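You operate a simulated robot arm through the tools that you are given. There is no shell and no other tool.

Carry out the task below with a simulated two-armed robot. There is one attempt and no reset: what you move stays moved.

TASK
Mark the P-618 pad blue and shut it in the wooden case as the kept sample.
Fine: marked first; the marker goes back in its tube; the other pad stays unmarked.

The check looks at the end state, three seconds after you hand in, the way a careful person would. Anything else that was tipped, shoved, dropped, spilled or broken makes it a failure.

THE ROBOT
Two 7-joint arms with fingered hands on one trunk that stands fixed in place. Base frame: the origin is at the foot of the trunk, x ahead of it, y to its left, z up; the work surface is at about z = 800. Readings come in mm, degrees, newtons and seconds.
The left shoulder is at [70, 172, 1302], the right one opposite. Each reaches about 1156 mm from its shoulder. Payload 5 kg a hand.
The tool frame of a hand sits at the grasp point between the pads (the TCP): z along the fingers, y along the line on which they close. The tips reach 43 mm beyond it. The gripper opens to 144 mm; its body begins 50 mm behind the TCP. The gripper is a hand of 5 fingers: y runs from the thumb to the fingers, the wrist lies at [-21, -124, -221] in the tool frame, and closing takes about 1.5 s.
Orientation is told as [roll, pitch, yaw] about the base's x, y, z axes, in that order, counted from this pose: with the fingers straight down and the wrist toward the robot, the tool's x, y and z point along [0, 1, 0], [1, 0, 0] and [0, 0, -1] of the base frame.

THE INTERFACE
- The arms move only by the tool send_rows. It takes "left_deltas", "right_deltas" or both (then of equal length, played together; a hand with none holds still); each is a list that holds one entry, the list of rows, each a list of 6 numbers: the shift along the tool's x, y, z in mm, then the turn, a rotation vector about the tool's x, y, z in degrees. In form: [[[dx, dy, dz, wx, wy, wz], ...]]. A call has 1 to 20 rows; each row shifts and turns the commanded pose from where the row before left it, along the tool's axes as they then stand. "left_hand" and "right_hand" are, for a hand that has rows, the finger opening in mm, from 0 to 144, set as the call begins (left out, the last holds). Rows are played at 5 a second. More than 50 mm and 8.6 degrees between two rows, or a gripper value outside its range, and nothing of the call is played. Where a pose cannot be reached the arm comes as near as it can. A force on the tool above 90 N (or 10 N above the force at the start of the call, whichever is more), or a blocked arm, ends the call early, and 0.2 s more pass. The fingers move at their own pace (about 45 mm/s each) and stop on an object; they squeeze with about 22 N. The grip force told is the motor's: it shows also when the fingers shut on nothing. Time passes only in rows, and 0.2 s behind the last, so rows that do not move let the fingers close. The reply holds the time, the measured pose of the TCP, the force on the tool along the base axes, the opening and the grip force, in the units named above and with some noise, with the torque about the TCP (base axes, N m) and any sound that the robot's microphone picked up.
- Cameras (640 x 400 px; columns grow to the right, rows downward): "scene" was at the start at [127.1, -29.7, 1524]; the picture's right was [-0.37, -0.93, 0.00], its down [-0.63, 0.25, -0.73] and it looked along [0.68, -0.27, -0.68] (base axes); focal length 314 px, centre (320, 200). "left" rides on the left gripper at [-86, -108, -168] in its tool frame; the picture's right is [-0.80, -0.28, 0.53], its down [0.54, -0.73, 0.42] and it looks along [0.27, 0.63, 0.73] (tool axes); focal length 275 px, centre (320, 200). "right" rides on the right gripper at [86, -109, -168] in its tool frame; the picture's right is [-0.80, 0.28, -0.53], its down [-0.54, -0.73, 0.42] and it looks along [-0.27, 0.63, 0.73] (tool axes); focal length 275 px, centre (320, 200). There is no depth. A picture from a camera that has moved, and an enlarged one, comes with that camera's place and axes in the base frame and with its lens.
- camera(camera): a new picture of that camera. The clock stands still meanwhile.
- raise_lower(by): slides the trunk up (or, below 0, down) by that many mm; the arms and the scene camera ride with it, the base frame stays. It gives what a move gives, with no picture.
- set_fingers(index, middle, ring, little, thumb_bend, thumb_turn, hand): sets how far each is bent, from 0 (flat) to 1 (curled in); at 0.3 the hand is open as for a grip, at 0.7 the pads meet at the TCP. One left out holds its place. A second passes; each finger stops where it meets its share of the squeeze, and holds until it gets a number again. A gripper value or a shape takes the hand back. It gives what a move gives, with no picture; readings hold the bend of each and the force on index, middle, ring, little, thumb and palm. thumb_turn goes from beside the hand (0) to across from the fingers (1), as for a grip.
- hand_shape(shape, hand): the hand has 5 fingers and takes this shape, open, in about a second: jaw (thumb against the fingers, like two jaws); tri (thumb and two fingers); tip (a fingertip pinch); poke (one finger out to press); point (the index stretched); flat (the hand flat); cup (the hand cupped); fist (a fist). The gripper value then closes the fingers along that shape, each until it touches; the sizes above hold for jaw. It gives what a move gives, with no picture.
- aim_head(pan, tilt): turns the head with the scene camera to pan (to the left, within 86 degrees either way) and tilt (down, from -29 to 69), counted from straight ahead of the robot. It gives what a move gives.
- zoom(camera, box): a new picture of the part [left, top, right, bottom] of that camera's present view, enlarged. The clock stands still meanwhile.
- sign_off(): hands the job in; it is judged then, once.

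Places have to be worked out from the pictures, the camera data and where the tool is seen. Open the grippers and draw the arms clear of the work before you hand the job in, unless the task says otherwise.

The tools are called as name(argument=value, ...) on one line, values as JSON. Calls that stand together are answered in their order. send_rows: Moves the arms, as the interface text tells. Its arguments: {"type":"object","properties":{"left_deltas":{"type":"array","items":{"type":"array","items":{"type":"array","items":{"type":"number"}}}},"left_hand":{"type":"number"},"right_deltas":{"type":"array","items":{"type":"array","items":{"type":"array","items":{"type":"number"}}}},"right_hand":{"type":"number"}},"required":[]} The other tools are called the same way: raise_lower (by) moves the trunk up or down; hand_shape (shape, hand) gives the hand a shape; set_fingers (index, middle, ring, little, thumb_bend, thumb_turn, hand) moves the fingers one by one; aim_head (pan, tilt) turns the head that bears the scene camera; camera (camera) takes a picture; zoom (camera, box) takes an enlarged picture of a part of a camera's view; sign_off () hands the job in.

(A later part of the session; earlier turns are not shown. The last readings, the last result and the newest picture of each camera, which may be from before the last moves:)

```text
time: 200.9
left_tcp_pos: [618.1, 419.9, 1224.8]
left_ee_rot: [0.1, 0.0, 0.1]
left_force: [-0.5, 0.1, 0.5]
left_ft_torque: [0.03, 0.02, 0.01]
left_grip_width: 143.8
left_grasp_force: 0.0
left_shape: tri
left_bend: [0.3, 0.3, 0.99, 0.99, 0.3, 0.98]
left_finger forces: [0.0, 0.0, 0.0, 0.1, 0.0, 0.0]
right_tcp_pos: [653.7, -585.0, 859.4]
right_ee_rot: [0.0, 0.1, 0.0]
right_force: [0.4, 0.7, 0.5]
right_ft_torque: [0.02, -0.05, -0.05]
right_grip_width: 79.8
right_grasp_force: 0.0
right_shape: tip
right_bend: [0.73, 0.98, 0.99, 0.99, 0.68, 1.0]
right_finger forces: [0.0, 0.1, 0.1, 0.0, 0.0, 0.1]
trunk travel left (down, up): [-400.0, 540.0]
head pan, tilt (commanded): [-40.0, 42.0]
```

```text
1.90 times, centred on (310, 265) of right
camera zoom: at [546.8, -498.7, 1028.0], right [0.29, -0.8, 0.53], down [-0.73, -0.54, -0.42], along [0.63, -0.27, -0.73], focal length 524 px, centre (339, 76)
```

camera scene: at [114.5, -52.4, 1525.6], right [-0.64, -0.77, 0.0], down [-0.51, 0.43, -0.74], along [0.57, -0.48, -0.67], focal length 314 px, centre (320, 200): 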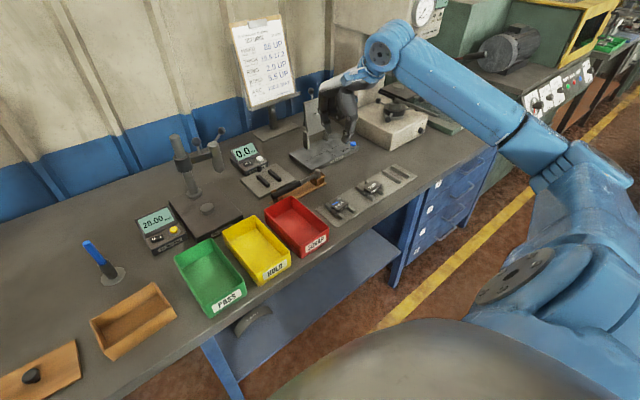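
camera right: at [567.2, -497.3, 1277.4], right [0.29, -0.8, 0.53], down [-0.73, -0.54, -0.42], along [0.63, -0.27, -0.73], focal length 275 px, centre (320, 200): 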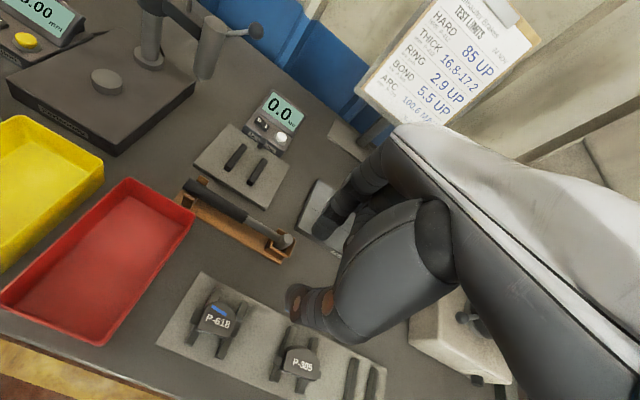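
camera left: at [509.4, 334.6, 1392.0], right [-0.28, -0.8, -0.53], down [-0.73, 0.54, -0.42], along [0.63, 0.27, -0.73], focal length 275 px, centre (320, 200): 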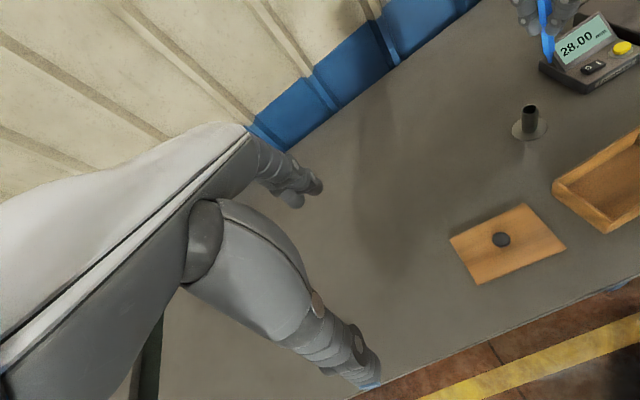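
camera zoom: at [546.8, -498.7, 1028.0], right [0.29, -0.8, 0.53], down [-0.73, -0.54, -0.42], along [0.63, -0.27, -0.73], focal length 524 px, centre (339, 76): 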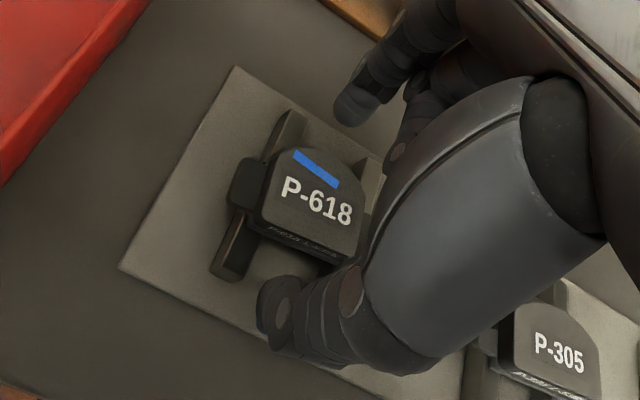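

Thumb and index straddle the pad symmetrically. I descend 7 mm more (tips ≈ 809) and close to 50 mm first.

send_rows(right_deltas=[[[-1, 0.5, 4, 0, 0, 0], [0, 0, 3, 0, 0, 0], [0, 0, 0, 0, 0, 0]]])

send_rows(right_deltas=[[[0, 0, 0, 0, 0, 0], [0, 0, 0, 0, 0, 0], [0, 0, 0, 0, 0, 0], [0, 0, 0, 0, 0, 0]]], right_hand=52)

zoom(camera="scene", box=[310, 160, 380, 235])

zoom(camera="right", box=[200, 160, 420, 370])

```text
time: 201.7
left_tcp_pos: [617.4, 419.9, 1224.5]
left_ee_rot: [0.1, -0.1, 0.1]
left_force: [-0.2, -1.0, -0.9]
left_ft_torque: [-0.02, 0.0, -0.03]
left_grip_width: 144.0
left_grasp_force: 0.0
left_shape: tri
left_bend: [0.3, 0.3, 0.99, 0.99, 0.3, 0.98]
left_finger forces: [0.0, 0.1, 0.1, 0.0, 0.0, 0.0]
right_tcp_pos: [656.4, -587.6, 853.5]
right_ee_rot: [0.0, -0.1, 0.1]
right_force: [0.1, -0.2, -0.4]
right_ft_torque: [-0.04, 0.01, 0.01]
right_grip_width: 79.7
right_grasp_force: 0.0
right_shape: tip
right_bend: [0.73, 0.98, 0.99, 0.99, 0.68, 1.0]
right_finger forces: [0.1, 0.0, 0.1, 0.1, 0.0, 0.0]
trunk travel left (down, up): [-400.0, 540.0]
head pan, tilt (commanded): [-40.0, 42.0]
```

```text
time: 202.7
left_tcp_pos: [617.3, 420.1, 1224.8]
left_ee_rot: [0.0, 0.1, -0.1]
left_force: [0.2, 0.0, 0.9]
left_ft_torque: [0.0, 0.03, -0.02]
left_grip_width: 144.1
left_grasp_force: 0.2
left_shape: tri
left_bend: [0.3, 0.3, 0.99, 0.99, 0.3, 0.98]
left_finger forces: [0.1, 0.0, 0.0, 0.0, 0.1, 0.0]
right_tcp_pos: [655.2, -586.5, 853.4]
right_ee_rot: [0.0, 0.0, 0.0]
right_force: [0.3, -0.6, -0.1]
right_ft_torque: [0.01, 0.01, 0.01]
right_grip_width: 52.9
right_grasp_force: 0.1
right_shape: tip
right_bend: [0.73, 0.98, 0.99, 0.99, 0.73, 1.0]
right_finger forces: [0.0, 0.0, 0.0, 0.1, 0.0, 0.1]
trunk travel left (down, up): [-400.0, 540.0]
head pan, tilt (commanded): [-40.0, 42.0]
```

```text
5.33 times, centred on (345, 198) of scene
camera zoom: at [114.2, -52.6, 1525.7], right [-0.64, -0.77, 0.0], down [-0.51, 0.43, -0.74], along [0.57, -0.48, -0.67], focal length 1674 px, centre (187, 213)
```

zoom: 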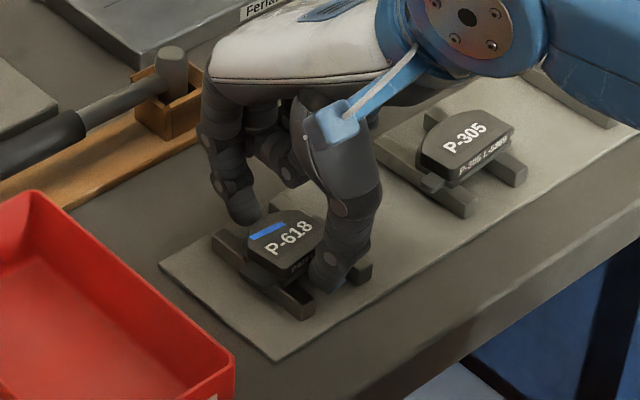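

```text
1.90 times, centred on (310, 265) of right
camera zoom: at [547.1, -500.1, 1022.2], right [0.29, -0.8, 0.53], down [-0.73, -0.54, -0.42], along [0.63, -0.27, -0.73], focal length 524 px, centre (339, 76)
```

zoom: 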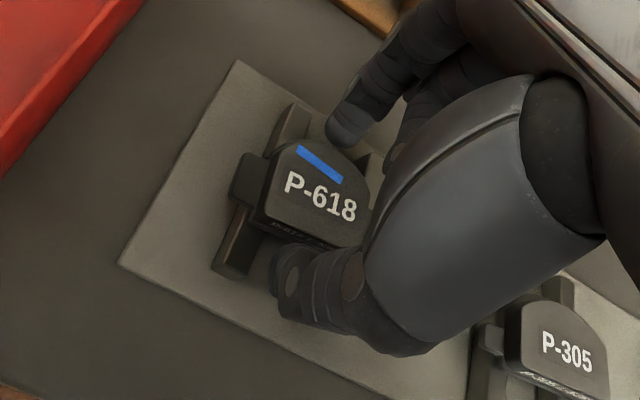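

The pad is centred between thumb and index. I close the pinch fully and wait.

send_rows(right_deltas=[[[0, 0, 0, 0, 0, 0], [0, 0, 0, 0, 0, 0], [0, 0, 0, 0, 0, 0], [0, 0, 0, 0, 0, 0], [0, 0, 0, 0, 0, 0], [0, 0, 0, 0, 0, 0]]], right_hand=20)

zoom(camera="scene", box=[310, 160, 380, 235])

zoom(camera="right", box=[200, 160, 420, 370])

```text
time: 204.1
left_tcp_pos: [616.5, 419.8, 1224.2]
left_ee_rot: [0.0, 0.0, 0.0]
left_force: [0.1, 0.3, 0.0]
left_ft_torque: [-0.02, 0.02, -0.01]
left_grip_width: 144.0
left_grasp_force: 0.1
left_shape: tri
left_bend: [0.3, 0.3, 0.99, 0.99, 0.3, 0.98]
left_finger forces: [0.0, 0.1, 0.0, 0.0, 0.0, 0.0]
right_tcp_pos: [654.2, -586.5, 853.1]
right_ee_rot: [0.0, 0.0, 0.1]
right_force: [-0.3, 0.3, 0.1]
right_ft_torque: [-0.01, -0.04, -0.01]
right_grip_width: 41.5
right_grasp_force: 21.7
right_shape: tip
right_bend: [0.73, 1.0, 1.0, 1.0, 0.74, 1.0]
right_finger forces: [19.9, 0.0, 0.0, 0.0, 19.9, 0.1]
trunk travel left (down, up): [-400.0, 540.0]
head pan, tilt (commanded): [-40.0, 42.0]
```

```text
5.33 times, centred on (345, 198) of scene
camera zoom: at [114.3, -52.7, 1525.6], right [-0.64, -0.77, 0.0], down [-0.51, 0.43, -0.74], along [0.57, -0.48, -0.67], focal length 1674 px, centre (187, 213)
```

zoom: 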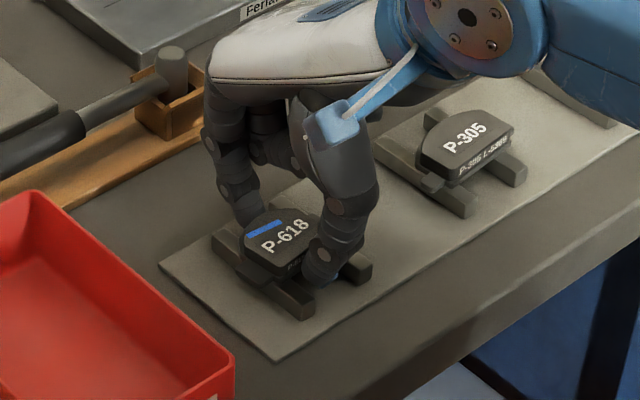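

```text
1.90 times, centred on (310, 265) of right
camera zoom: at [547.2, -500.2, 1022.1], right [0.29, -0.8, 0.53], down [-0.73, -0.54, -0.42], along [0.63, -0.27, -0.73], focal length 524 px, centre (339, 76)
```

zoom: 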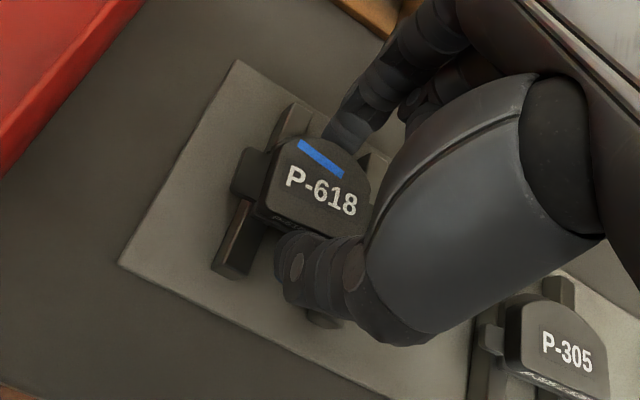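

Firm pinch: 19.9 N on both thumb and index, width 41.5 mm. I lift slowly and check that the pad comes along level.

send_rows(right_deltas=[[[0, 0, -3, 0, 0, 0], [0, 0, -4, 0, 0, 0], [0, 0, -6, 0, 0, 0], [0, 0, -8, 0, 0, 0], [0, 0, -10, 0, 0, 0], [0, 0, 0, 0, 0, 0]]])

zoom(camera="scene", box=[310, 150, 380, 230])

zoom(camera="right", box=[200, 160, 420, 370])

```text
time: 205.5
left_tcp_pos: [616.8, 419.5, 1225.3]
left_ee_rot: [-0.1, 0.0, -0.1]
left_force: [-0.6, -0.4, -1.0]
left_ft_torque: [-0.01, 0.03, 0.01]
left_grip_width: 143.9
left_grasp_force: 0.2
left_shape: tri
left_bend: [0.3, 0.3, 0.99, 0.99, 0.3, 0.98]
left_finger forces: [0.0, 0.0, 0.1, 0.1, 0.0, 0.0]
right_tcp_pos: [656.2, -587.3, 882.7]
right_ee_rot: [0.0, 0.1, 0.1]
right_force: [-0.9, -0.7, -1.9]
right_ft_torque: [0.03, 0.02, -0.01]
right_grip_width: 41.5
right_grasp_force: 21.7
right_shape: tip
right_bend: [0.73, 1.0, 1.0, 1.0, 0.74, 1.0]
right_finger forces: [19.8, 0.1, 0.1, 0.0, 19.7, 0.1]
trunk travel left (down, up): [-400.0, 540.0]
head pan, tilt (commanded): [-40.0, 42.0]
```

```text
5.00 times, centred on (345, 190) of scene
camera zoom: at [114.5, -52.8, 1525.6], right [-0.64, -0.77, 0.0], down [-0.51, 0.43, -0.74], along [0.57, -0.48, -0.67], focal length 1569 px, centre (195, 250)
```

zoom: 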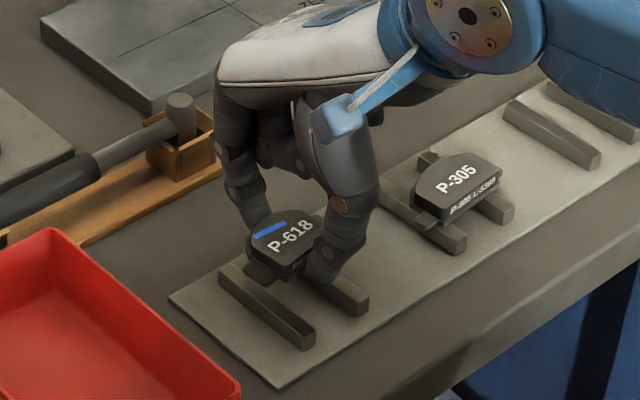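

```text
1.90 times, centred on (310, 265) of right
camera zoom: at [547.4, -501.4, 1051.9], right [0.29, -0.8, 0.53], down [-0.73, -0.54, -0.42], along [0.63, -0.27, -0.73], focal length 524 px, centre (339, 76)
```

zoom: 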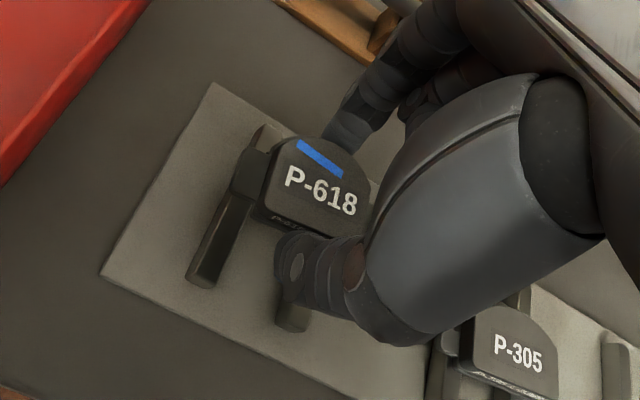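

The pad hangs level in the pinch. I raise it to z≈1000 and swing back along the arc toward the case, at half speed.

send_rows(right_deltas=[[[0, 0, -20, 0, 0, 0], [0, 0, -30, 0, 0, 0], [0, 0, -30, 0, 0, 0], [0, 0, -30, 0, 0, 0], [0, 0, -10, 0, 0, 0], [20.4, 11.9, 0, 0, 0, -2.05], [20.4, 11.9, 0, 0, 0, -2.05], [20.4, 11.9, 0, 0, 0, -2.05], [20.4, 11.9, 0, 0, 0, -2.05], [20.4, 11.9, 0, 0, 0, -2.05], [20.4, 11.9, 0, 0, 0, -2.05], [20.4, 11.9, 0, 0, 0, -2.05], [20.4, 11.9, 0, 0, 0, -2.05], [20.4, 11.9, 0, 0, 0, -2.05], [20.4, 11.9, 0, 0, 0, -2.05], [20.4, 11.9, 0, 0, 0, -2.05], [20.4, 11.9, 0, 0, 0, -2.05], [20.4, 11.9, 0, 0, 0, -2.05], [20.4, 11.9, 0, 0, 0, -2.05]]])

send_rows(right_deltas=[[[20.4, 11.9, 0, 0, 0, -2.05], [20.4, 11.9, 0, 0, 0, -2.05], [20.4, 11.9, 0, 0, 0, -2.05], [20.4, 11.9, 0, 0, 0, -2.05], [20.4, 11.9, 0, 0, 0, -2.05], [20.4, 11.9, 0, 0, 0, -2.05], [20.4, 11.9, 0, 0, 0, -2.05], [20.4, 11.9, 0, 0, 0, -2.05], [20.4, 11.9, 0, 0, 0, -2.05], [20.4, 11.9, 0, 0, 0, -2.05], [20.4, 11.9, 0, 0, 0, -2.05], [20.4, 11.9, 0, 0, 0, -2.05], [20.4, 11.9, 0, 0, 0, -2.05], [20.4, 11.9, 0, 0, 0, -2.05], [0, 0, 0, 0, 0, 0]]])

aim_head(pan=0, tilt=46)

camera(camera="scene")

camera(camera="right")

```text
time: 209.5
left_tcp_pos: [617.9, 421.0, 1223.2]
left_ee_rot: [-0.1, 0.1, -0.1]
left_force: [0.3, 0.8, 0.0]
left_ft_torque: [-0.04, 0.01, -0.02]
left_grip_width: 143.9
left_grasp_force: 0.1
left_shape: tri
left_bend: [0.3, 0.3, 0.99, 0.99, 0.3, 0.98]
left_finger forces: [0.1, 0.0, 0.0, 0.1, 0.0, 0.0]
right_tcp_pos: [750.7, -273.7, 1003.5]
right_ee_rot: [0.0, 0.1, 28.8]
right_force: [-0.4, -0.4, -1.8]
right_ft_torque: [-0.02, -0.01, -0.01]
right_grip_width: 41.5
right_grasp_force: 22.2
right_shape: tip
right_bend: [0.73, 1.0, 1.0, 1.0, 0.74, 1.0]
right_finger forces: [19.9, 0.0, 0.0, 0.0, 19.9, 0.0]
trunk travel left (down, up): [-400.0, 540.0]
head pan, tilt (commanded): [-40.0, 42.0]
```

```text
time: 212.7
left_tcp_pos: [617.0, 420.4, 1225.8]
left_ee_rot: [0.0, 0.0, 0.1]
left_force: [0.0, 0.6, -0.4]
left_ft_torque: [0.03, 0.01, 0.03]
left_grip_width: 143.9
left_grasp_force: 0.0
left_shape: tri
left_bend: [0.3, 0.3, 0.99, 0.99, 0.3, 0.98]
left_finger forces: [0.0, 0.0, 0.0, 0.0, 0.0, 0.1]
right_tcp_pos: [683.2, 45.6, 1002.5]
right_ee_rot: [0.1, 0.0, 57.5]
right_force: [0.1, 0.1, -2.2]
right_ft_torque: [-0.02, -0.01, -0.01]
right_grip_width: 41.2
right_grasp_force: 22.1
right_shape: tip
right_bend: [0.73, 1.0, 1.0, 1.0, 0.74, 1.0]
right_finger forces: [19.8, 0.1, 0.0, 0.0, 19.8, 0.0]
trunk travel left (down, up): [-400.0, 540.0]
head pan, tilt (commanded): [-40.0, 42.0]
```

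```text
time: 213.7
left_tcp_pos: [617.3, 420.1, 1224.5]
left_ee_rot: [0.0, 0.1, 0.0]
left_force: [-0.7, 0.7, 0.7]
left_ft_torque: [0.01, 0.0, -0.01]
left_grip_width: 144.1
left_grasp_force: 0.1
left_shape: tri
left_bend: [0.3, 0.3, 0.99, 0.99, 0.3, 0.98]
left_finger forces: [0.0, 0.0, 0.1, 0.1, 0.1, 0.0]
right_tcp_pos: [685.3, 46.2, 1003.8]
right_ee_rot: [0.1, 0.0, 57.5]
right_force: [-0.4, 0.3, -1.6]
right_ft_torque: [-0.04, -0.01, -0.01]
right_grip_width: 41.2
right_grasp_force: 21.8
right_shape: tip
right_bend: [0.73, 1.0, 1.0, 1.0, 0.74, 1.0]
right_finger forces: [19.9, 0.0, 0.0, 0.0, 19.7, 0.1]
trunk travel left (down, up): [-400.0, 540.0]
head pan, tilt (commanded): [0.0, 46.0]
```

```text
taken
camera scene: at [130.9, 1.2, 1519.9], right [0.0, -1.0, 0.0], down [-0.72, 0.0, -0.69], along [0.69, 0.0, -0.72], focal length 314 px, centre (320, 200)
```

scene: 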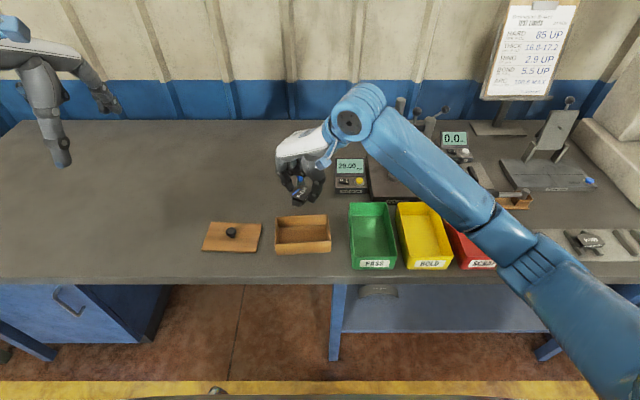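

```text
taken
camera right: at [554.0, 1.2, 1171.6], right [0.82, -0.19, 0.53], down [0.07, -0.9, -0.42], along [0.56, 0.38, -0.73], focal length 275 px, centre (320, 200)
```

right: 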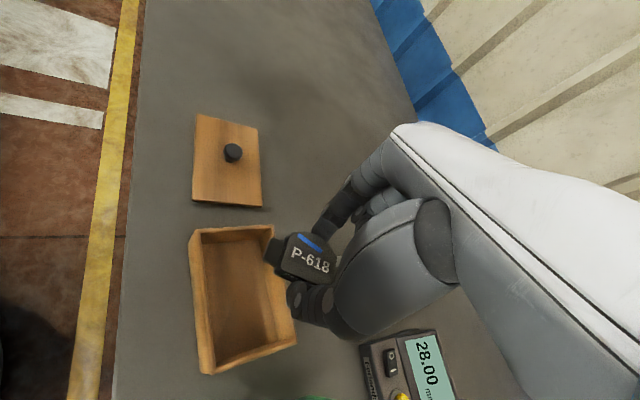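

The pad is over the case. For the fingers and ears to fit between the walls, the TCP should be near (675, 49) with yaw ≈58.5°. I move there and descend to just above the rim to check alignment.

send_rows(right_deltas=[[[4.9, -1.2, 0, 0, 0, -1], [4.9, -1.2, 0, 0, 0, 0], [0, 0, 30, 0, 0, 0], [0, 0, 30, 0, 0, 0], [0, 0, 25, 0, 0, 0], [0, 0, 10, 0, 0, 0], [0, 0, 0, 0, 0, 0], [0, 0, 0, 0, 0, 0]]])

zoom(camera="scene", box=[260, 160, 350, 265])

zoom(camera="right", box=[180, 180, 380, 380])

zoom(camera="left", box=[500, 60, 640, 250])

```text
time: 215.5
left_tcp_pos: [617.2, 419.9, 1224.5]
left_ee_rot: [0.0, 0.1, 0.0]
left_force: [0.7, -0.3, 0.5]
left_ft_torque: [0.0, -0.02, 0.03]
left_grip_width: 143.9
left_grasp_force: 0.0
left_shape: tri
left_bend: [0.3, 0.3, 0.99, 0.99, 0.3, 0.98]
left_finger forces: [0.0, 0.0, 0.0, 0.1, 0.1, 0.0]
right_tcp_pos: [672.4, 49.1, 908.8]
right_ee_rot: [0.0, 0.0, 58.5]
right_force: [0.7, 0.1, -0.5]
right_ft_torque: [-0.03, -0.03, 0.01]
right_grip_width: 41.4
right_grasp_force: 22.2
right_shape: tip
right_bend: [0.73, 1.0, 1.0, 1.0, 0.74, 1.0]
right_finger forces: [19.8, 0.1, 0.1, 0.1, 19.7, 0.0]
trunk travel left (down, up): [-400.0, 540.0]
head pan, tilt (commanded): [0.0, 46.0]
```

```text
3.81 times, centred on (305, 212) of scene
camera zoom: at [130.9, 1.3, 1519.9], right [0.0, -1.0, 0.0], down [-0.72, 0.0, -0.69], along [0.69, 0.0, -0.72], focal length 1196 px, centre (377, 152)
```

zoom: 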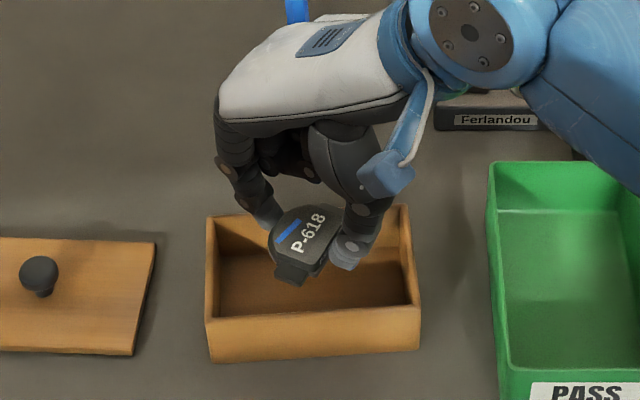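

```text
2.00 times, centred on (280, 280) of right
camera zoom: at [541.9, 2.7, 1077.8], right [0.83, -0.17, 0.53], down [0.08, -0.9, -0.42], along [0.55, 0.39, -0.73], focal length 551 px, centre (400, 40)
```

zoom: 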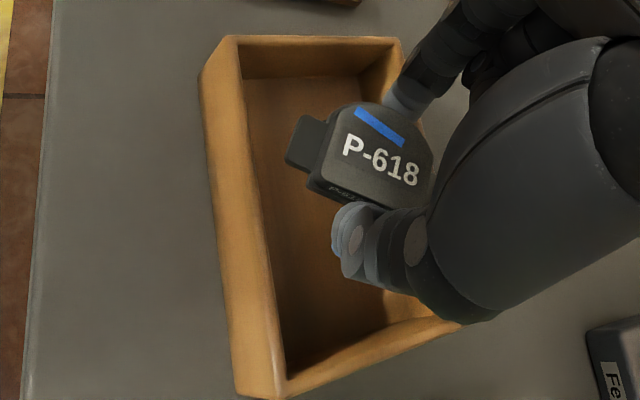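

```text
2.11 times, centred on (570, 155) of left
camera zoom: at [509.5, 334.6, 1391.9], right [-0.28, -0.8, -0.53], down [-0.73, 0.54, -0.42], along [0.63, 0.27, -0.73], focal length 580 px, centre (-206, 295)
```

zoom: 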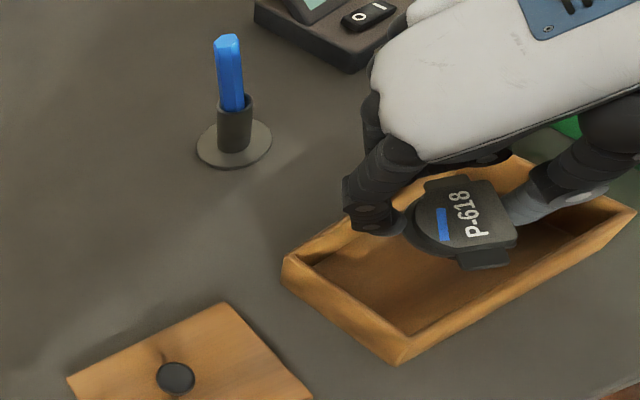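

The near ear corner is ~6 mm from the near wall, and the index side has a similar gap to the far wall. I lower in small steps, checking forces.

send_rows(right_deltas=[[[0, 0, 8, 0, 0, 0], [0, 0, 8, 0, 0, 0], [0, 0, 8, 0, 0, 0], [0, 0, 0, 0, 0, 0]]])

zoom(camera="scene", box=[265, 190, 345, 260])

zoom(camera="right", box=[180, 180, 380, 380])

zoom(camera="left", box=[550, 110, 640, 230])

```text
time: 216.5
left_tcp_pos: [617.8, 420.2, 1224.5]
left_ee_rot: [0.0, 0.2, 0.0]
left_force: [0.1, 0.1, -0.4]
left_ft_torque: [0.0, -0.01, 0.02]
left_grip_width: 143.9
left_grasp_force: 0.0
left_shape: tri
left_bend: [0.3, 0.3, 0.99, 0.99, 0.3, 0.98]
left_finger forces: [0.1, 0.0, 0.0, 0.1, 0.0, 0.0]
right_tcp_pos: [672.8, 50.1, 881.8]
right_ee_rot: [0.1, 0.0, 58.5]
right_force: [-0.2, 0.1, -1.7]
right_ft_torque: [0.0, -0.01, -0.02]
right_grip_width: 41.6
right_grasp_force: 21.3
right_shape: tip
right_bend: [0.73, 1.0, 1.0, 1.0, 0.74, 1.0]
right_finger forces: [19.8, 0.0, 0.0, 0.1, 19.7, 0.0]
trunk travel left (down, up): [-400.0, 540.0]
head pan, tilt (commanded): [0.0, 46.0]
```

```text
5.71 times, centred on (305, 225) of scene
camera zoom: at [130.8, 1.4, 1519.9], right [0.0, -1.0, 0.0], down [-0.72, 0.0, -0.69], along [0.69, 0.0, -0.72], focal length 1793 px, centre (406, 57)
```

zoom: 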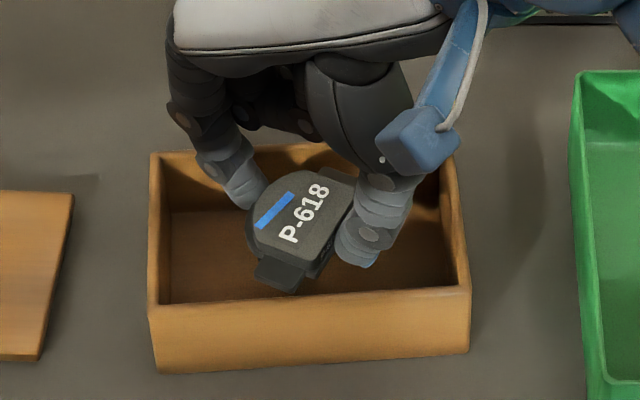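

```text
2.00 times, centred on (280, 280) of right
camera zoom: at [542.7, 3.0, 1051.3], right [0.83, -0.17, 0.53], down [0.08, -0.9, -0.42], along [0.55, 0.39, -0.73], focal length 551 px, centre (400, 40)
```

zoom: 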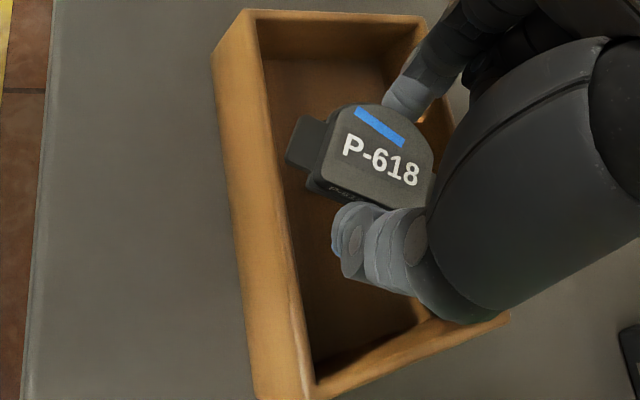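

```text
3.33 times, centred on (595, 170) of left
camera zoom: at [509.4, 334.6, 1391.9], right [-0.28, -0.8, -0.53], down [-0.73, 0.54, -0.42], along [0.63, 0.27, -0.73], focal length 918 px, centre (-597, 300)
```

zoom: 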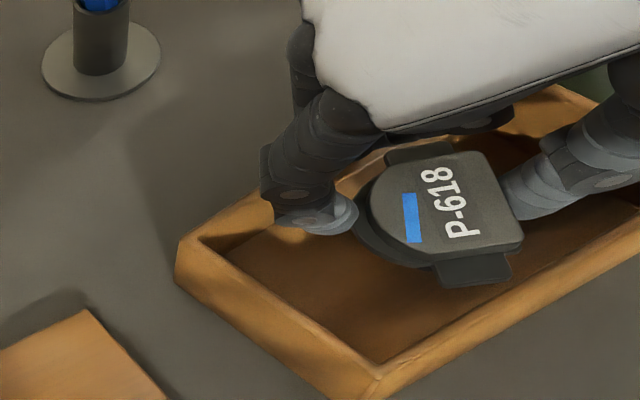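

Triangulating the index knuckle shows it would just brush the far rim lower down. I turn the hand +6° (yaw ≈64.5°) and shift 1 mm toward the robot to gain room, then check again.

send_rows(right_deltas=[[[0.4, -0.3, 0, 0, 0, -3], [0.5, -0.3, 0, 0, 0, -3], [0, 0, 0, 0, 0, 0], [0, 0, 0, 0, 0, 0]]])

zoom(camera="scene", box=[265, 190, 345, 260])

zoom(camera="left", box=[550, 110, 640, 230])

```text
time: 217.5
left_tcp_pos: [617.7, 420.2, 1225.2]
left_ee_rot: [0.0, 0.1, 0.0]
left_force: [0.3, 0.9, 0.3]
left_ft_torque: [0.0, -0.05, 0.0]
left_grip_width: 144.2
left_grasp_force: 0.0
left_shape: tri
left_bend: [0.3, 0.3, 0.99, 0.99, 0.3, 0.98]
left_finger forces: [0.0, 0.1, 0.0, 0.1, 0.0, 0.0]
right_tcp_pos: [673.1, 50.4, 882.9]
right_ee_rot: [0.1, 0.0, 64.4]
right_force: [0.0, -0.1, -1.8]
right_ft_torque: [-0.02, 0.0, 0.01]
right_grip_width: 41.3
right_grasp_force: 21.8
right_shape: tip
right_bend: [0.73, 1.0, 1.0, 1.0, 0.74, 1.0]
right_finger forces: [19.8, 0.0, 0.0, 0.0, 19.7, 0.1]
trunk travel left (down, up): [-400.0, 540.0]
head pan, tilt (commanded): [0.0, 46.0]
```

```text
5.71 times, centred on (305, 225) of scene
camera zoom: at [131.0, 1.4, 1519.9], right [0.0, -1.0, 0.0], down [-0.72, 0.0, -0.69], along [0.69, 0.0, -0.72], focal length 1793 px, centre (406, 57)
```

zoom: 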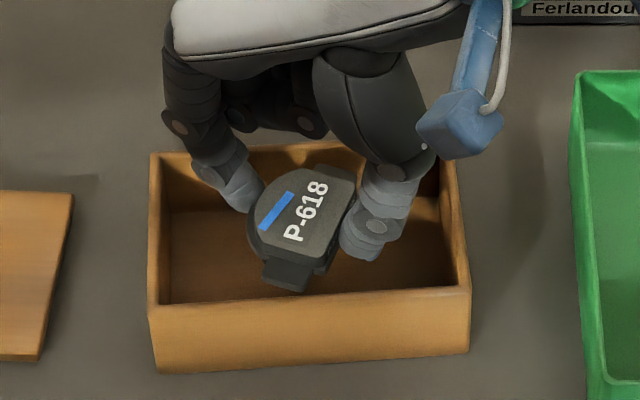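

```text
3.33 times, centred on (595, 170) of left
camera zoom: at [509.5, 334.6, 1391.9], right [-0.28, -0.8, -0.53], down [-0.73, 0.54, -0.42], along [0.63, 0.27, -0.73], focal length 918 px, centre (-597, 300)
```

zoom: 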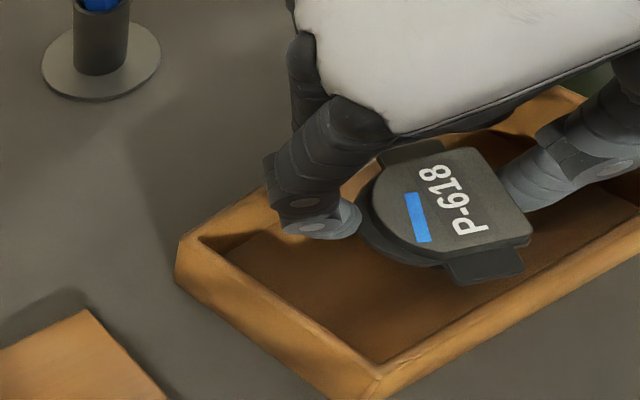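

Gap at the near wall is now ~8 mm, so I can shift 3 mm more toward the robot for extra room at the far rim. Then I lower to z≈865 in small steps.

send_rows(right_deltas=[[[2.7, -1.3, 0, 0, 0, 0], [0, 0, 0, 0, 0, 0], [0, 0, 5, 0, 0, 0], [0, 0, 5, 0, 0, 0], [0, 0, 5, 0, 0, 0], [0, 0, 0, 0, 0, 0]]])

zoom(camera="scene", box=[265, 190, 345, 260])

zoom(camera="left", box=[550, 110, 640, 230])

zoom(camera="right", box=[180, 180, 380, 380])

```text
time: 218.9
left_tcp_pos: [617.5, 420.8, 1225.3]
left_ee_rot: [0.0, 0.1, 0.0]
left_force: [0.2, 0.2, -0.1]
left_ft_torque: [0.0, -0.03, 0.01]
left_grip_width: 143.6
left_grasp_force: 0.1
left_shape: tri
left_bend: [0.3, 0.3, 0.99, 0.99, 0.3, 0.98]
left_finger forces: [0.1, 0.1, 0.0, 0.1, 0.0, 0.1]
right_tcp_pos: [669.0, 50.4, 870.9]
right_ee_rot: [0.0, -0.1, 64.5]
right_force: [1.4, 0.3, -1.6]
right_ft_torque: [-0.02, -0.02, 0.01]
right_grip_width: 41.3
right_grasp_force: 21.7
right_shape: tip
right_bend: [0.73, 1.0, 1.0, 1.0, 0.74, 1.0]
right_finger forces: [20.3, 0.1, 0.0, 0.0, 19.7, 0.1]
trunk travel left (down, up): [-400.0, 540.0]
head pan, tilt (commanded): [0.0, 46.0]
```

```text
5.71 times, centred on (305, 225) of scene
camera zoom: at [130.9, 1.4, 1519.9], right [0.0, -1.0, 0.0], down [-0.72, 0.0, -0.69], along [0.69, 0.0, -0.72], focal length 1793 px, centre (406, 57)
```

zoom: 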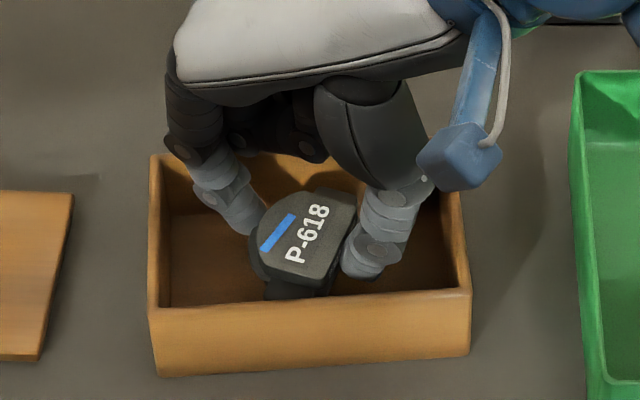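

```text
3.33 times, centred on (595, 170) of left
camera zoom: at [509.4, 334.6, 1391.9], right [-0.28, -0.8, -0.53], down [-0.73, 0.54, -0.42], along [0.63, 0.27, -0.73], focal length 918 px, centre (-597, 300)
```

zoom: 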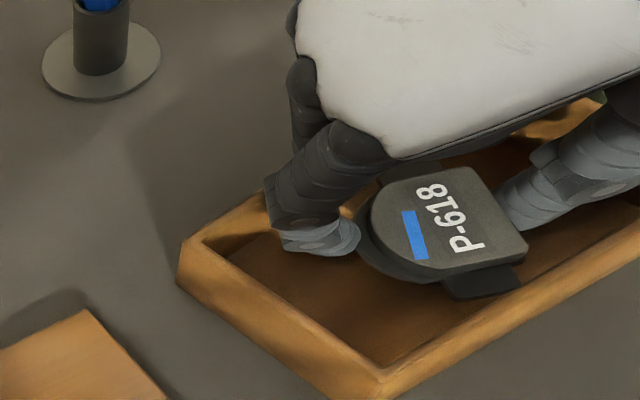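

```text
2.00 times, centred on (280, 280) of right
camera zoom: at [545.3, -10.6, 1038.9], right [0.84, -0.09, 0.53], down [0.18, -0.89, -0.42], along [0.51, 0.45, -0.73], focal length 551 px, centre (400, 40)
```

zoom: 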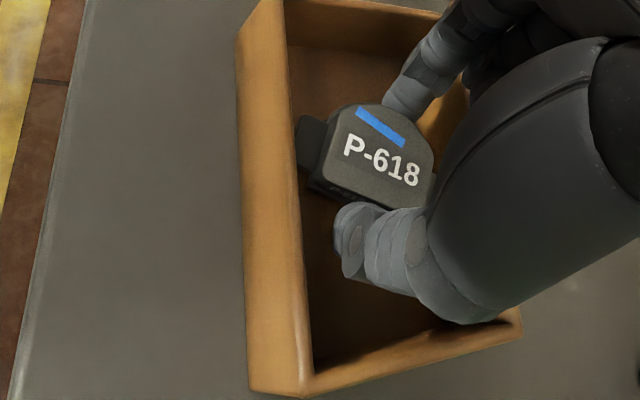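

Clearances are ample on both sides now. I continue down 11 mm in small steps.

send_rows(right_deltas=[[[0, 0, 4, 0, 0, 0], [0, 0, 4, 0, 0, 0], [0, 0, 3, 0, 0, 0], [0, 0, 0, 0, 0, 0]]])

zoom(camera="scene", box=[265, 190, 345, 260])

zoom(camera="left", box=[550, 110, 640, 230])

```text
time: 219.9
left_tcp_pos: [618.4, 420.1, 1224.8]
left_ee_rot: [0.0, 0.1, 0.1]
left_force: [-0.6, -1.0, -0.1]
left_ft_torque: [0.03, 0.01, 0.01]
left_grip_width: 143.9
left_grasp_force: 0.0
left_shape: tri
left_bend: [0.3, 0.3, 0.99, 0.99, 0.3, 0.98]
left_finger forces: [0.0, 0.1, 0.0, 0.0, 0.1, 0.0]
right_tcp_pos: [670.2, 49.5, 857.3]
right_ee_rot: [0.1, 0.0, 64.5]
right_force: [0.2, 0.6, 0.2]
right_ft_torque: [-0.01, -0.02, 0.0]
right_grip_width: 41.4
right_grasp_force: 22.0
right_shape: tip
right_bend: [0.73, 1.0, 1.0, 1.0, 0.74, 1.0]
right_finger forces: [20.1, 0.0, 0.0, 0.0, 19.8, 0.0]
trunk travel left (down, up): [-400.0, 540.0]
head pan, tilt (commanded): [0.0, 46.0]
```

```text
5.71 times, centred on (305, 225) of scene
camera zoom: at [130.9, 1.3, 1519.9], right [0.0, -1.0, 0.0], down [-0.72, 0.0, -0.69], along [0.69, 0.0, -0.72], focal length 1793 px, centre (406, 57)
```

zoom: 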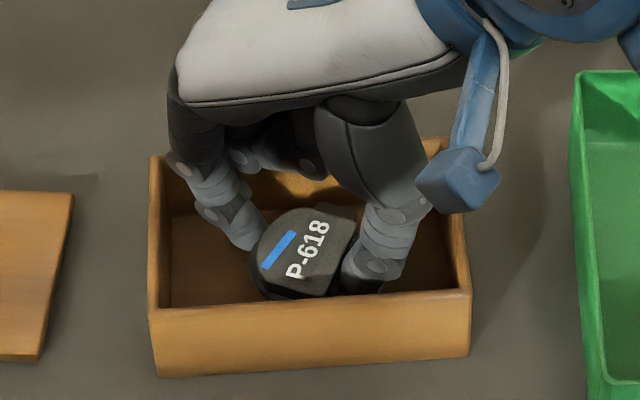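

```text
3.33 times, centred on (595, 170) of left
camera zoom: at [509.4, 334.6, 1391.9], right [-0.28, -0.8, -0.53], down [-0.73, 0.54, -0.42], along [0.63, 0.27, -0.73], focal length 918 px, centre (-597, 300)
```

zoom: 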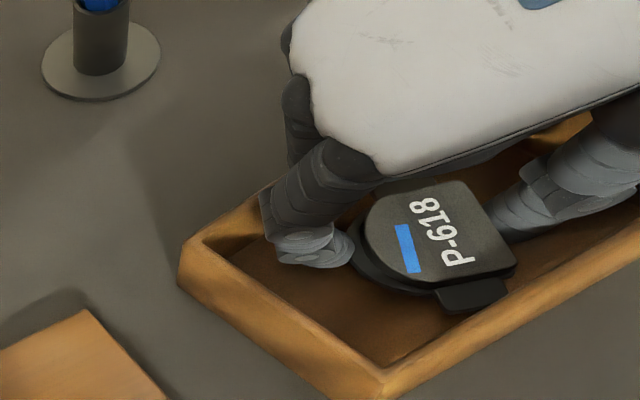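

TCP at 857.3; pad bottom should be ≈ 817, floor ≈ 810. I lower 2 mm at a time until contact shows.

send_rows(right_deltas=[[[0, 0, 2, 0, 0, 0], [0, 0, 0, 0, 0, 0]]])

send_rows(right_deltas=[[[0, 0, 1.5, 0, 0, 0], [0, 0, 0, 0, 0, 0]]])

send_rows(right_deltas=[[[0, 0, 1, 0, 0, 0], [0, 0, 0, 0, 0, 0]]])

```text
time: 220.5
left_tcp_pos: [618.1, 420.2, 1225.3]
left_ee_rot: [0.0, -0.1, 0.0]
left_force: [-0.4, 0.1, -0.5]
left_ft_torque: [0.0, 0.0, -0.04]
left_grip_width: 143.9
left_grasp_force: 0.0
left_shape: tri
left_bend: [0.3, 0.3, 0.99, 0.99, 0.3, 0.98]
left_finger forces: [0.1, 0.0, 0.1, 0.1, 0.1, 0.1]
right_tcp_pos: [669.6, 49.7, 857.1]
right_ee_rot: [0.0, 0.0, 64.5]
right_force: [-0.1, 0.1, -1.9]
right_ft_torque: [0.03, -0.01, 0.03]
right_grip_width: 41.3
right_grasp_force: 22.1
right_shape: tip
right_bend: [0.73, 1.0, 1.0, 1.0, 0.74, 1.0]
right_finger forces: [20.0, 0.0, 0.0, 0.1, 20.0, 0.0]
trunk travel left (down, up): [-400.0, 540.0]
head pan, tilt (commanded): [0.0, 46.0]
```

```text
time: 221.1
left_tcp_pos: [618.0, 419.8, 1224.2]
left_ee_rot: [0.0, 0.2, -0.1]
left_force: [-0.1, 0.8, -0.4]
left_ft_torque: [-0.01, -0.03, 0.0]
left_grip_width: 144.1
left_grasp_force: 0.1
left_shape: tri
left_bend: [0.3, 0.3, 0.99, 0.99, 0.3, 0.98]
left_finger forces: [0.0, 0.1, 0.1, 0.0, 0.0, 0.1]
right_tcp_pos: [669.1, 49.7, 855.0]
right_ee_rot: [0.0, 0.0, 64.5]
right_force: [-1.0, -0.1, -1.3]
right_ft_torque: [-0.03, -0.01, 0.01]
right_grip_width: 41.3
right_grasp_force: 22.5
right_shape: tip
right_bend: [0.73, 1.0, 1.0, 1.0, 0.74, 1.0]
right_finger forces: [19.9, 0.0, 0.0, 0.0, 19.9, 0.0]
trunk travel left (down, up): [-400.0, 540.0]
head pan, tilt (commanded): [0.0, 46.0]
```

```text
time: 221.7
left_tcp_pos: [617.9, 420.1, 1225.3]
left_ee_rot: [0.0, 0.1, 0.0]
left_force: [0.0, 0.4, -0.1]
left_ft_torque: [0.02, 0.02, 0.0]
left_grip_width: 143.9
left_grasp_force: 0.0
left_shape: tri
left_bend: [0.3, 0.3, 0.99, 0.99, 0.3, 0.98]
left_finger forces: [0.0, 0.1, 0.1, 0.0, 0.0, 0.0]
right_tcp_pos: [670.9, 49.2, 853.7]
right_ee_rot: [0.0, 0.1, 64.6]
right_force: [-0.1, -0.1, -1.1]
right_ft_torque: [-0.04, 0.01, 0.0]
right_grip_width: 41.7
right_grasp_force: 22.3
right_shape: tip
right_bend: [0.73, 1.0, 1.0, 1.0, 0.74, 1.0]
right_finger forces: [20.0, 0.0, 0.1, 0.0, 19.9, 0.0]
trunk travel left (down, up): [-400.0, 540.0]
head pan, tilt (commanded): [0.0, 46.0]
```

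No contact yet at z=853.7. I keep going 1 mm at a time.

send_rows(right_deltas=[[[0, 0, 1, 0, 0, 0], [0, 0, 0, 0, 0, 0]]])

send_rows(right_deltas=[[[0, 0, 1, 0, 0, 0], [0, 0, 0, 0, 0, 0]]])

send_rows(right_deltas=[[[0, 0, 1, 0, 0, 0], [0, 0, 0, 0, 0, 0]]])

zoom(camera="left", box=[550, 110, 640, 230])

```text
time: 222.3
left_tcp_pos: [617.4, 420.4, 1225.1]
left_ee_rot: [0.0, 0.1, 0.1]
left_force: [0.6, -0.6, -0.4]
left_ft_torque: [-0.02, -0.01, 0.02]
left_grip_width: 144.0
left_grasp_force: 0.2
left_shape: tri
left_bend: [0.3, 0.3, 0.99, 0.99, 0.3, 0.98]
left_finger forces: [0.0, 0.0, 0.0, 0.1, 0.0, 0.0]
right_tcp_pos: [670.1, 49.7, 852.8]
right_ee_rot: [0.0, 0.0, 64.5]
right_force: [-1.0, -0.5, -1.3]
right_ft_torque: [-0.02, -0.03, 0.0]
right_grip_width: 41.4
right_grasp_force: 21.5
right_shape: tip
right_bend: [0.73, 1.0, 1.0, 1.0, 0.74, 1.0]
right_finger forces: [20.0, 0.1, 0.1, 0.0, 20.0, 0.0]
trunk travel left (down, up): [-400.0, 540.0]
head pan, tilt (commanded): [0.0, 46.0]
```

```text
time: 222.9
left_tcp_pos: [617.6, 419.9, 1224.5]
left_ee_rot: [-0.1, 0.0, 0.1]
left_force: [-0.3, 0.5, -0.3]
left_ft_torque: [0.01, -0.02, -0.01]
left_grip_width: 144.0
left_grasp_force: 0.1
left_shape: tri
left_bend: [0.3, 0.3, 0.99, 0.99, 0.3, 0.98]
left_finger forces: [0.0, 0.0, 0.0, 0.1, 0.1, 0.0]
right_tcp_pos: [668.9, 49.3, 851.1]
right_ee_rot: [-0.1, 0.0, 64.5]
right_force: [-0.7, 0.1, -2.0]
right_ft_torque: [0.02, -0.02, -0.02]
right_grip_width: 41.2
right_grasp_force: 22.0
right_shape: tip
right_bend: [0.73, 1.0, 1.0, 1.0, 0.74, 1.0]
right_finger forces: [20.0, 0.1, 0.0, 0.0, 19.9, 0.0]
trunk travel left (down, up): [-400.0, 540.0]
head pan, tilt (commanded): [0.0, 46.0]
```

```text
time: 223.5
left_tcp_pos: [617.2, 419.3, 1225.0]
left_ee_rot: [-0.1, 0.0, 0.0]
left_force: [-0.3, 0.2, -0.1]
left_ft_torque: [0.02, 0.04, 0.0]
left_grip_width: 144.2
left_grasp_force: 0.1
left_shape: tri
left_bend: [0.3, 0.3, 0.99, 0.99, 0.3, 0.98]
left_finger forces: [0.0, 0.1, 0.0, 0.0, 0.1, 0.0]
right_tcp_pos: [669.3, 50.4, 848.6]
right_ee_rot: [0.0, -0.1, 64.6]
right_force: [-0.4, -1.1, 2.4]
right_ft_torque: [0.07, -0.04, 0.0]
right_grip_width: 41.6
right_grasp_force: 21.8
right_shape: tip
right_bend: [0.73, 1.0, 1.0, 1.0, 0.74, 1.0]
right_finger forces: [23.3, 0.1, 0.1, 0.0, 20.7, 0.0]
trunk travel left (down, up): [-400.0, 540.0]
head pan, tilt (commanded): [0.0, 46.0]
```

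```text
3.33 times, centred on (595, 170) of left
camera zoom: at [509.2, 334.5, 1392.1], right [-0.28, -0.8, -0.53], down [-0.73, 0.54, -0.42], along [0.63, 0.27, -0.73], focal length 918 px, centre (-597, 300)
```

zoom: 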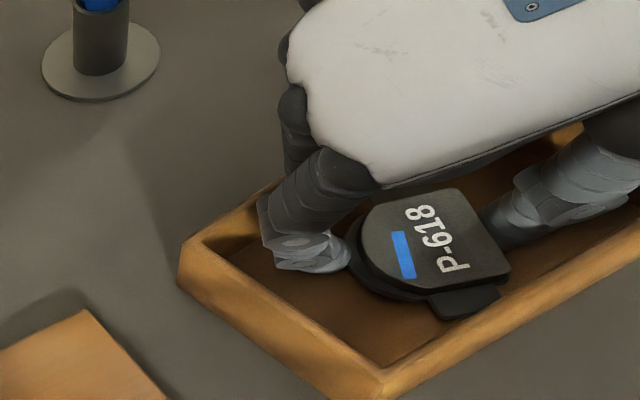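

Contact at z=848.6 (index 23 N): the fingertips are on the case floor and the pad's bottom is about 3 mm above it. I open only the thumb a little to let the pad down.

set_fingers(hand="right", thumb_bend=0.69)

zoom(camera="left", box=[550, 110, 640, 230])

zoom(camera="scene", box=[265, 190, 345, 260])

zoom(camera="right", box=[180, 180, 380, 380])

```text
time: 224.5
left_tcp_pos: [617.5, 419.8, 1225.3]
left_ee_rot: [0.0, -0.1, 0.0]
left_force: [0.0, 0.6, 0.0]
left_ft_torque: [0.03, -0.01, -0.01]
left_grip_width: 143.9
left_grasp_force: 0.1
left_shape: tri
left_bend: [0.3, 0.3, 0.99, 0.99, 0.3, 0.98]
left_finger forces: [0.0, 0.0, 0.0, 0.0, 0.0, 0.0]
right_tcp_pos: [669.9, 50.1, 853.0]
right_ee_rot: [-0.1, -0.1, 64.5]
right_force: [3.9, 3.1, 24.0]
right_ft_torque: [-0.78, 0.39, -0.1]
right_grip_width: 46.5
right_grasp_force: 30.0
right_shape: fingers
right_bend: [0.73, 1.0, 1.0, 1.0, 0.61, 1.0]
right_finger forces: [19.3, 0.0, 0.0, 0.1, 41.3, 0.1]
trunk travel left (down, up): [-400.0, 540.0]
head pan, tilt (commanded): [0.0, 46.0]
```

```text
3.33 times, centred on (595, 170) of left
camera zoom: at [507.6, 334.9, 1392.7], right [-0.28, -0.8, -0.53], down [-0.73, 0.54, -0.42], along [0.63, 0.27, -0.73], focal length 918 px, centre (-597, 300)
```

zoom: 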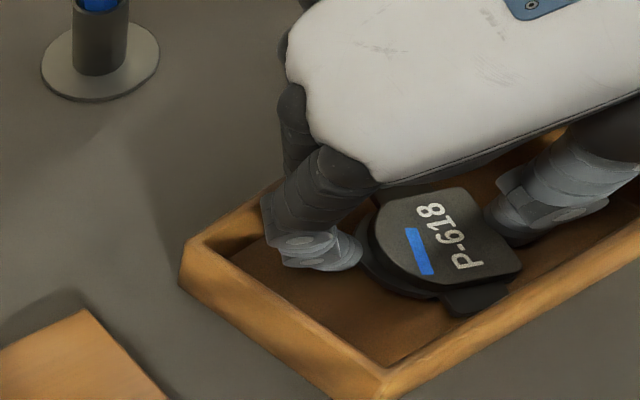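

```text
5.71 times, centred on (305, 225) of scene
camera zoom: at [128.9, 1.7, 1520.3], right [0.0, -1.0, 0.0], down [-0.72, 0.0, -0.7], along [0.7, 0.0, -0.72], focal length 1793 px, centre (406, 57)
```

zoom: 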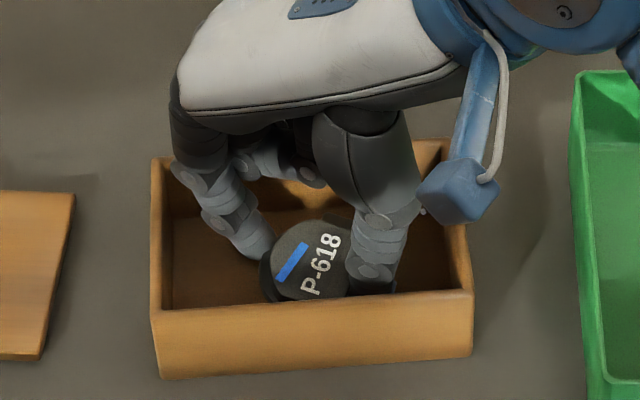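

```text
2.00 times, centred on (280, 280) of right
camera zoom: at [544.5, -10.2, 1020.9], right [0.84, -0.09, 0.54], down [0.18, -0.89, -0.42], along [0.51, 0.45, -0.73], focal length 551 px, centre (400, 40)
```

zoom: 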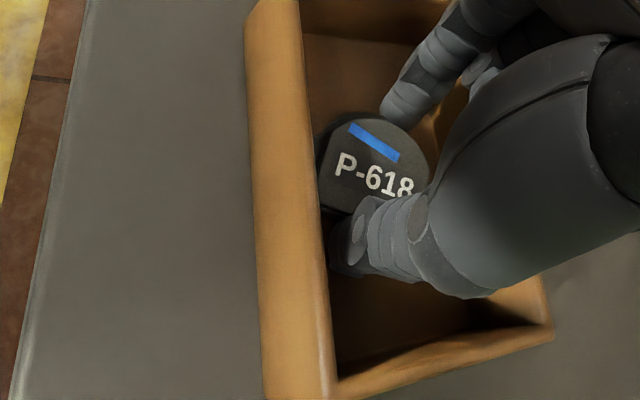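

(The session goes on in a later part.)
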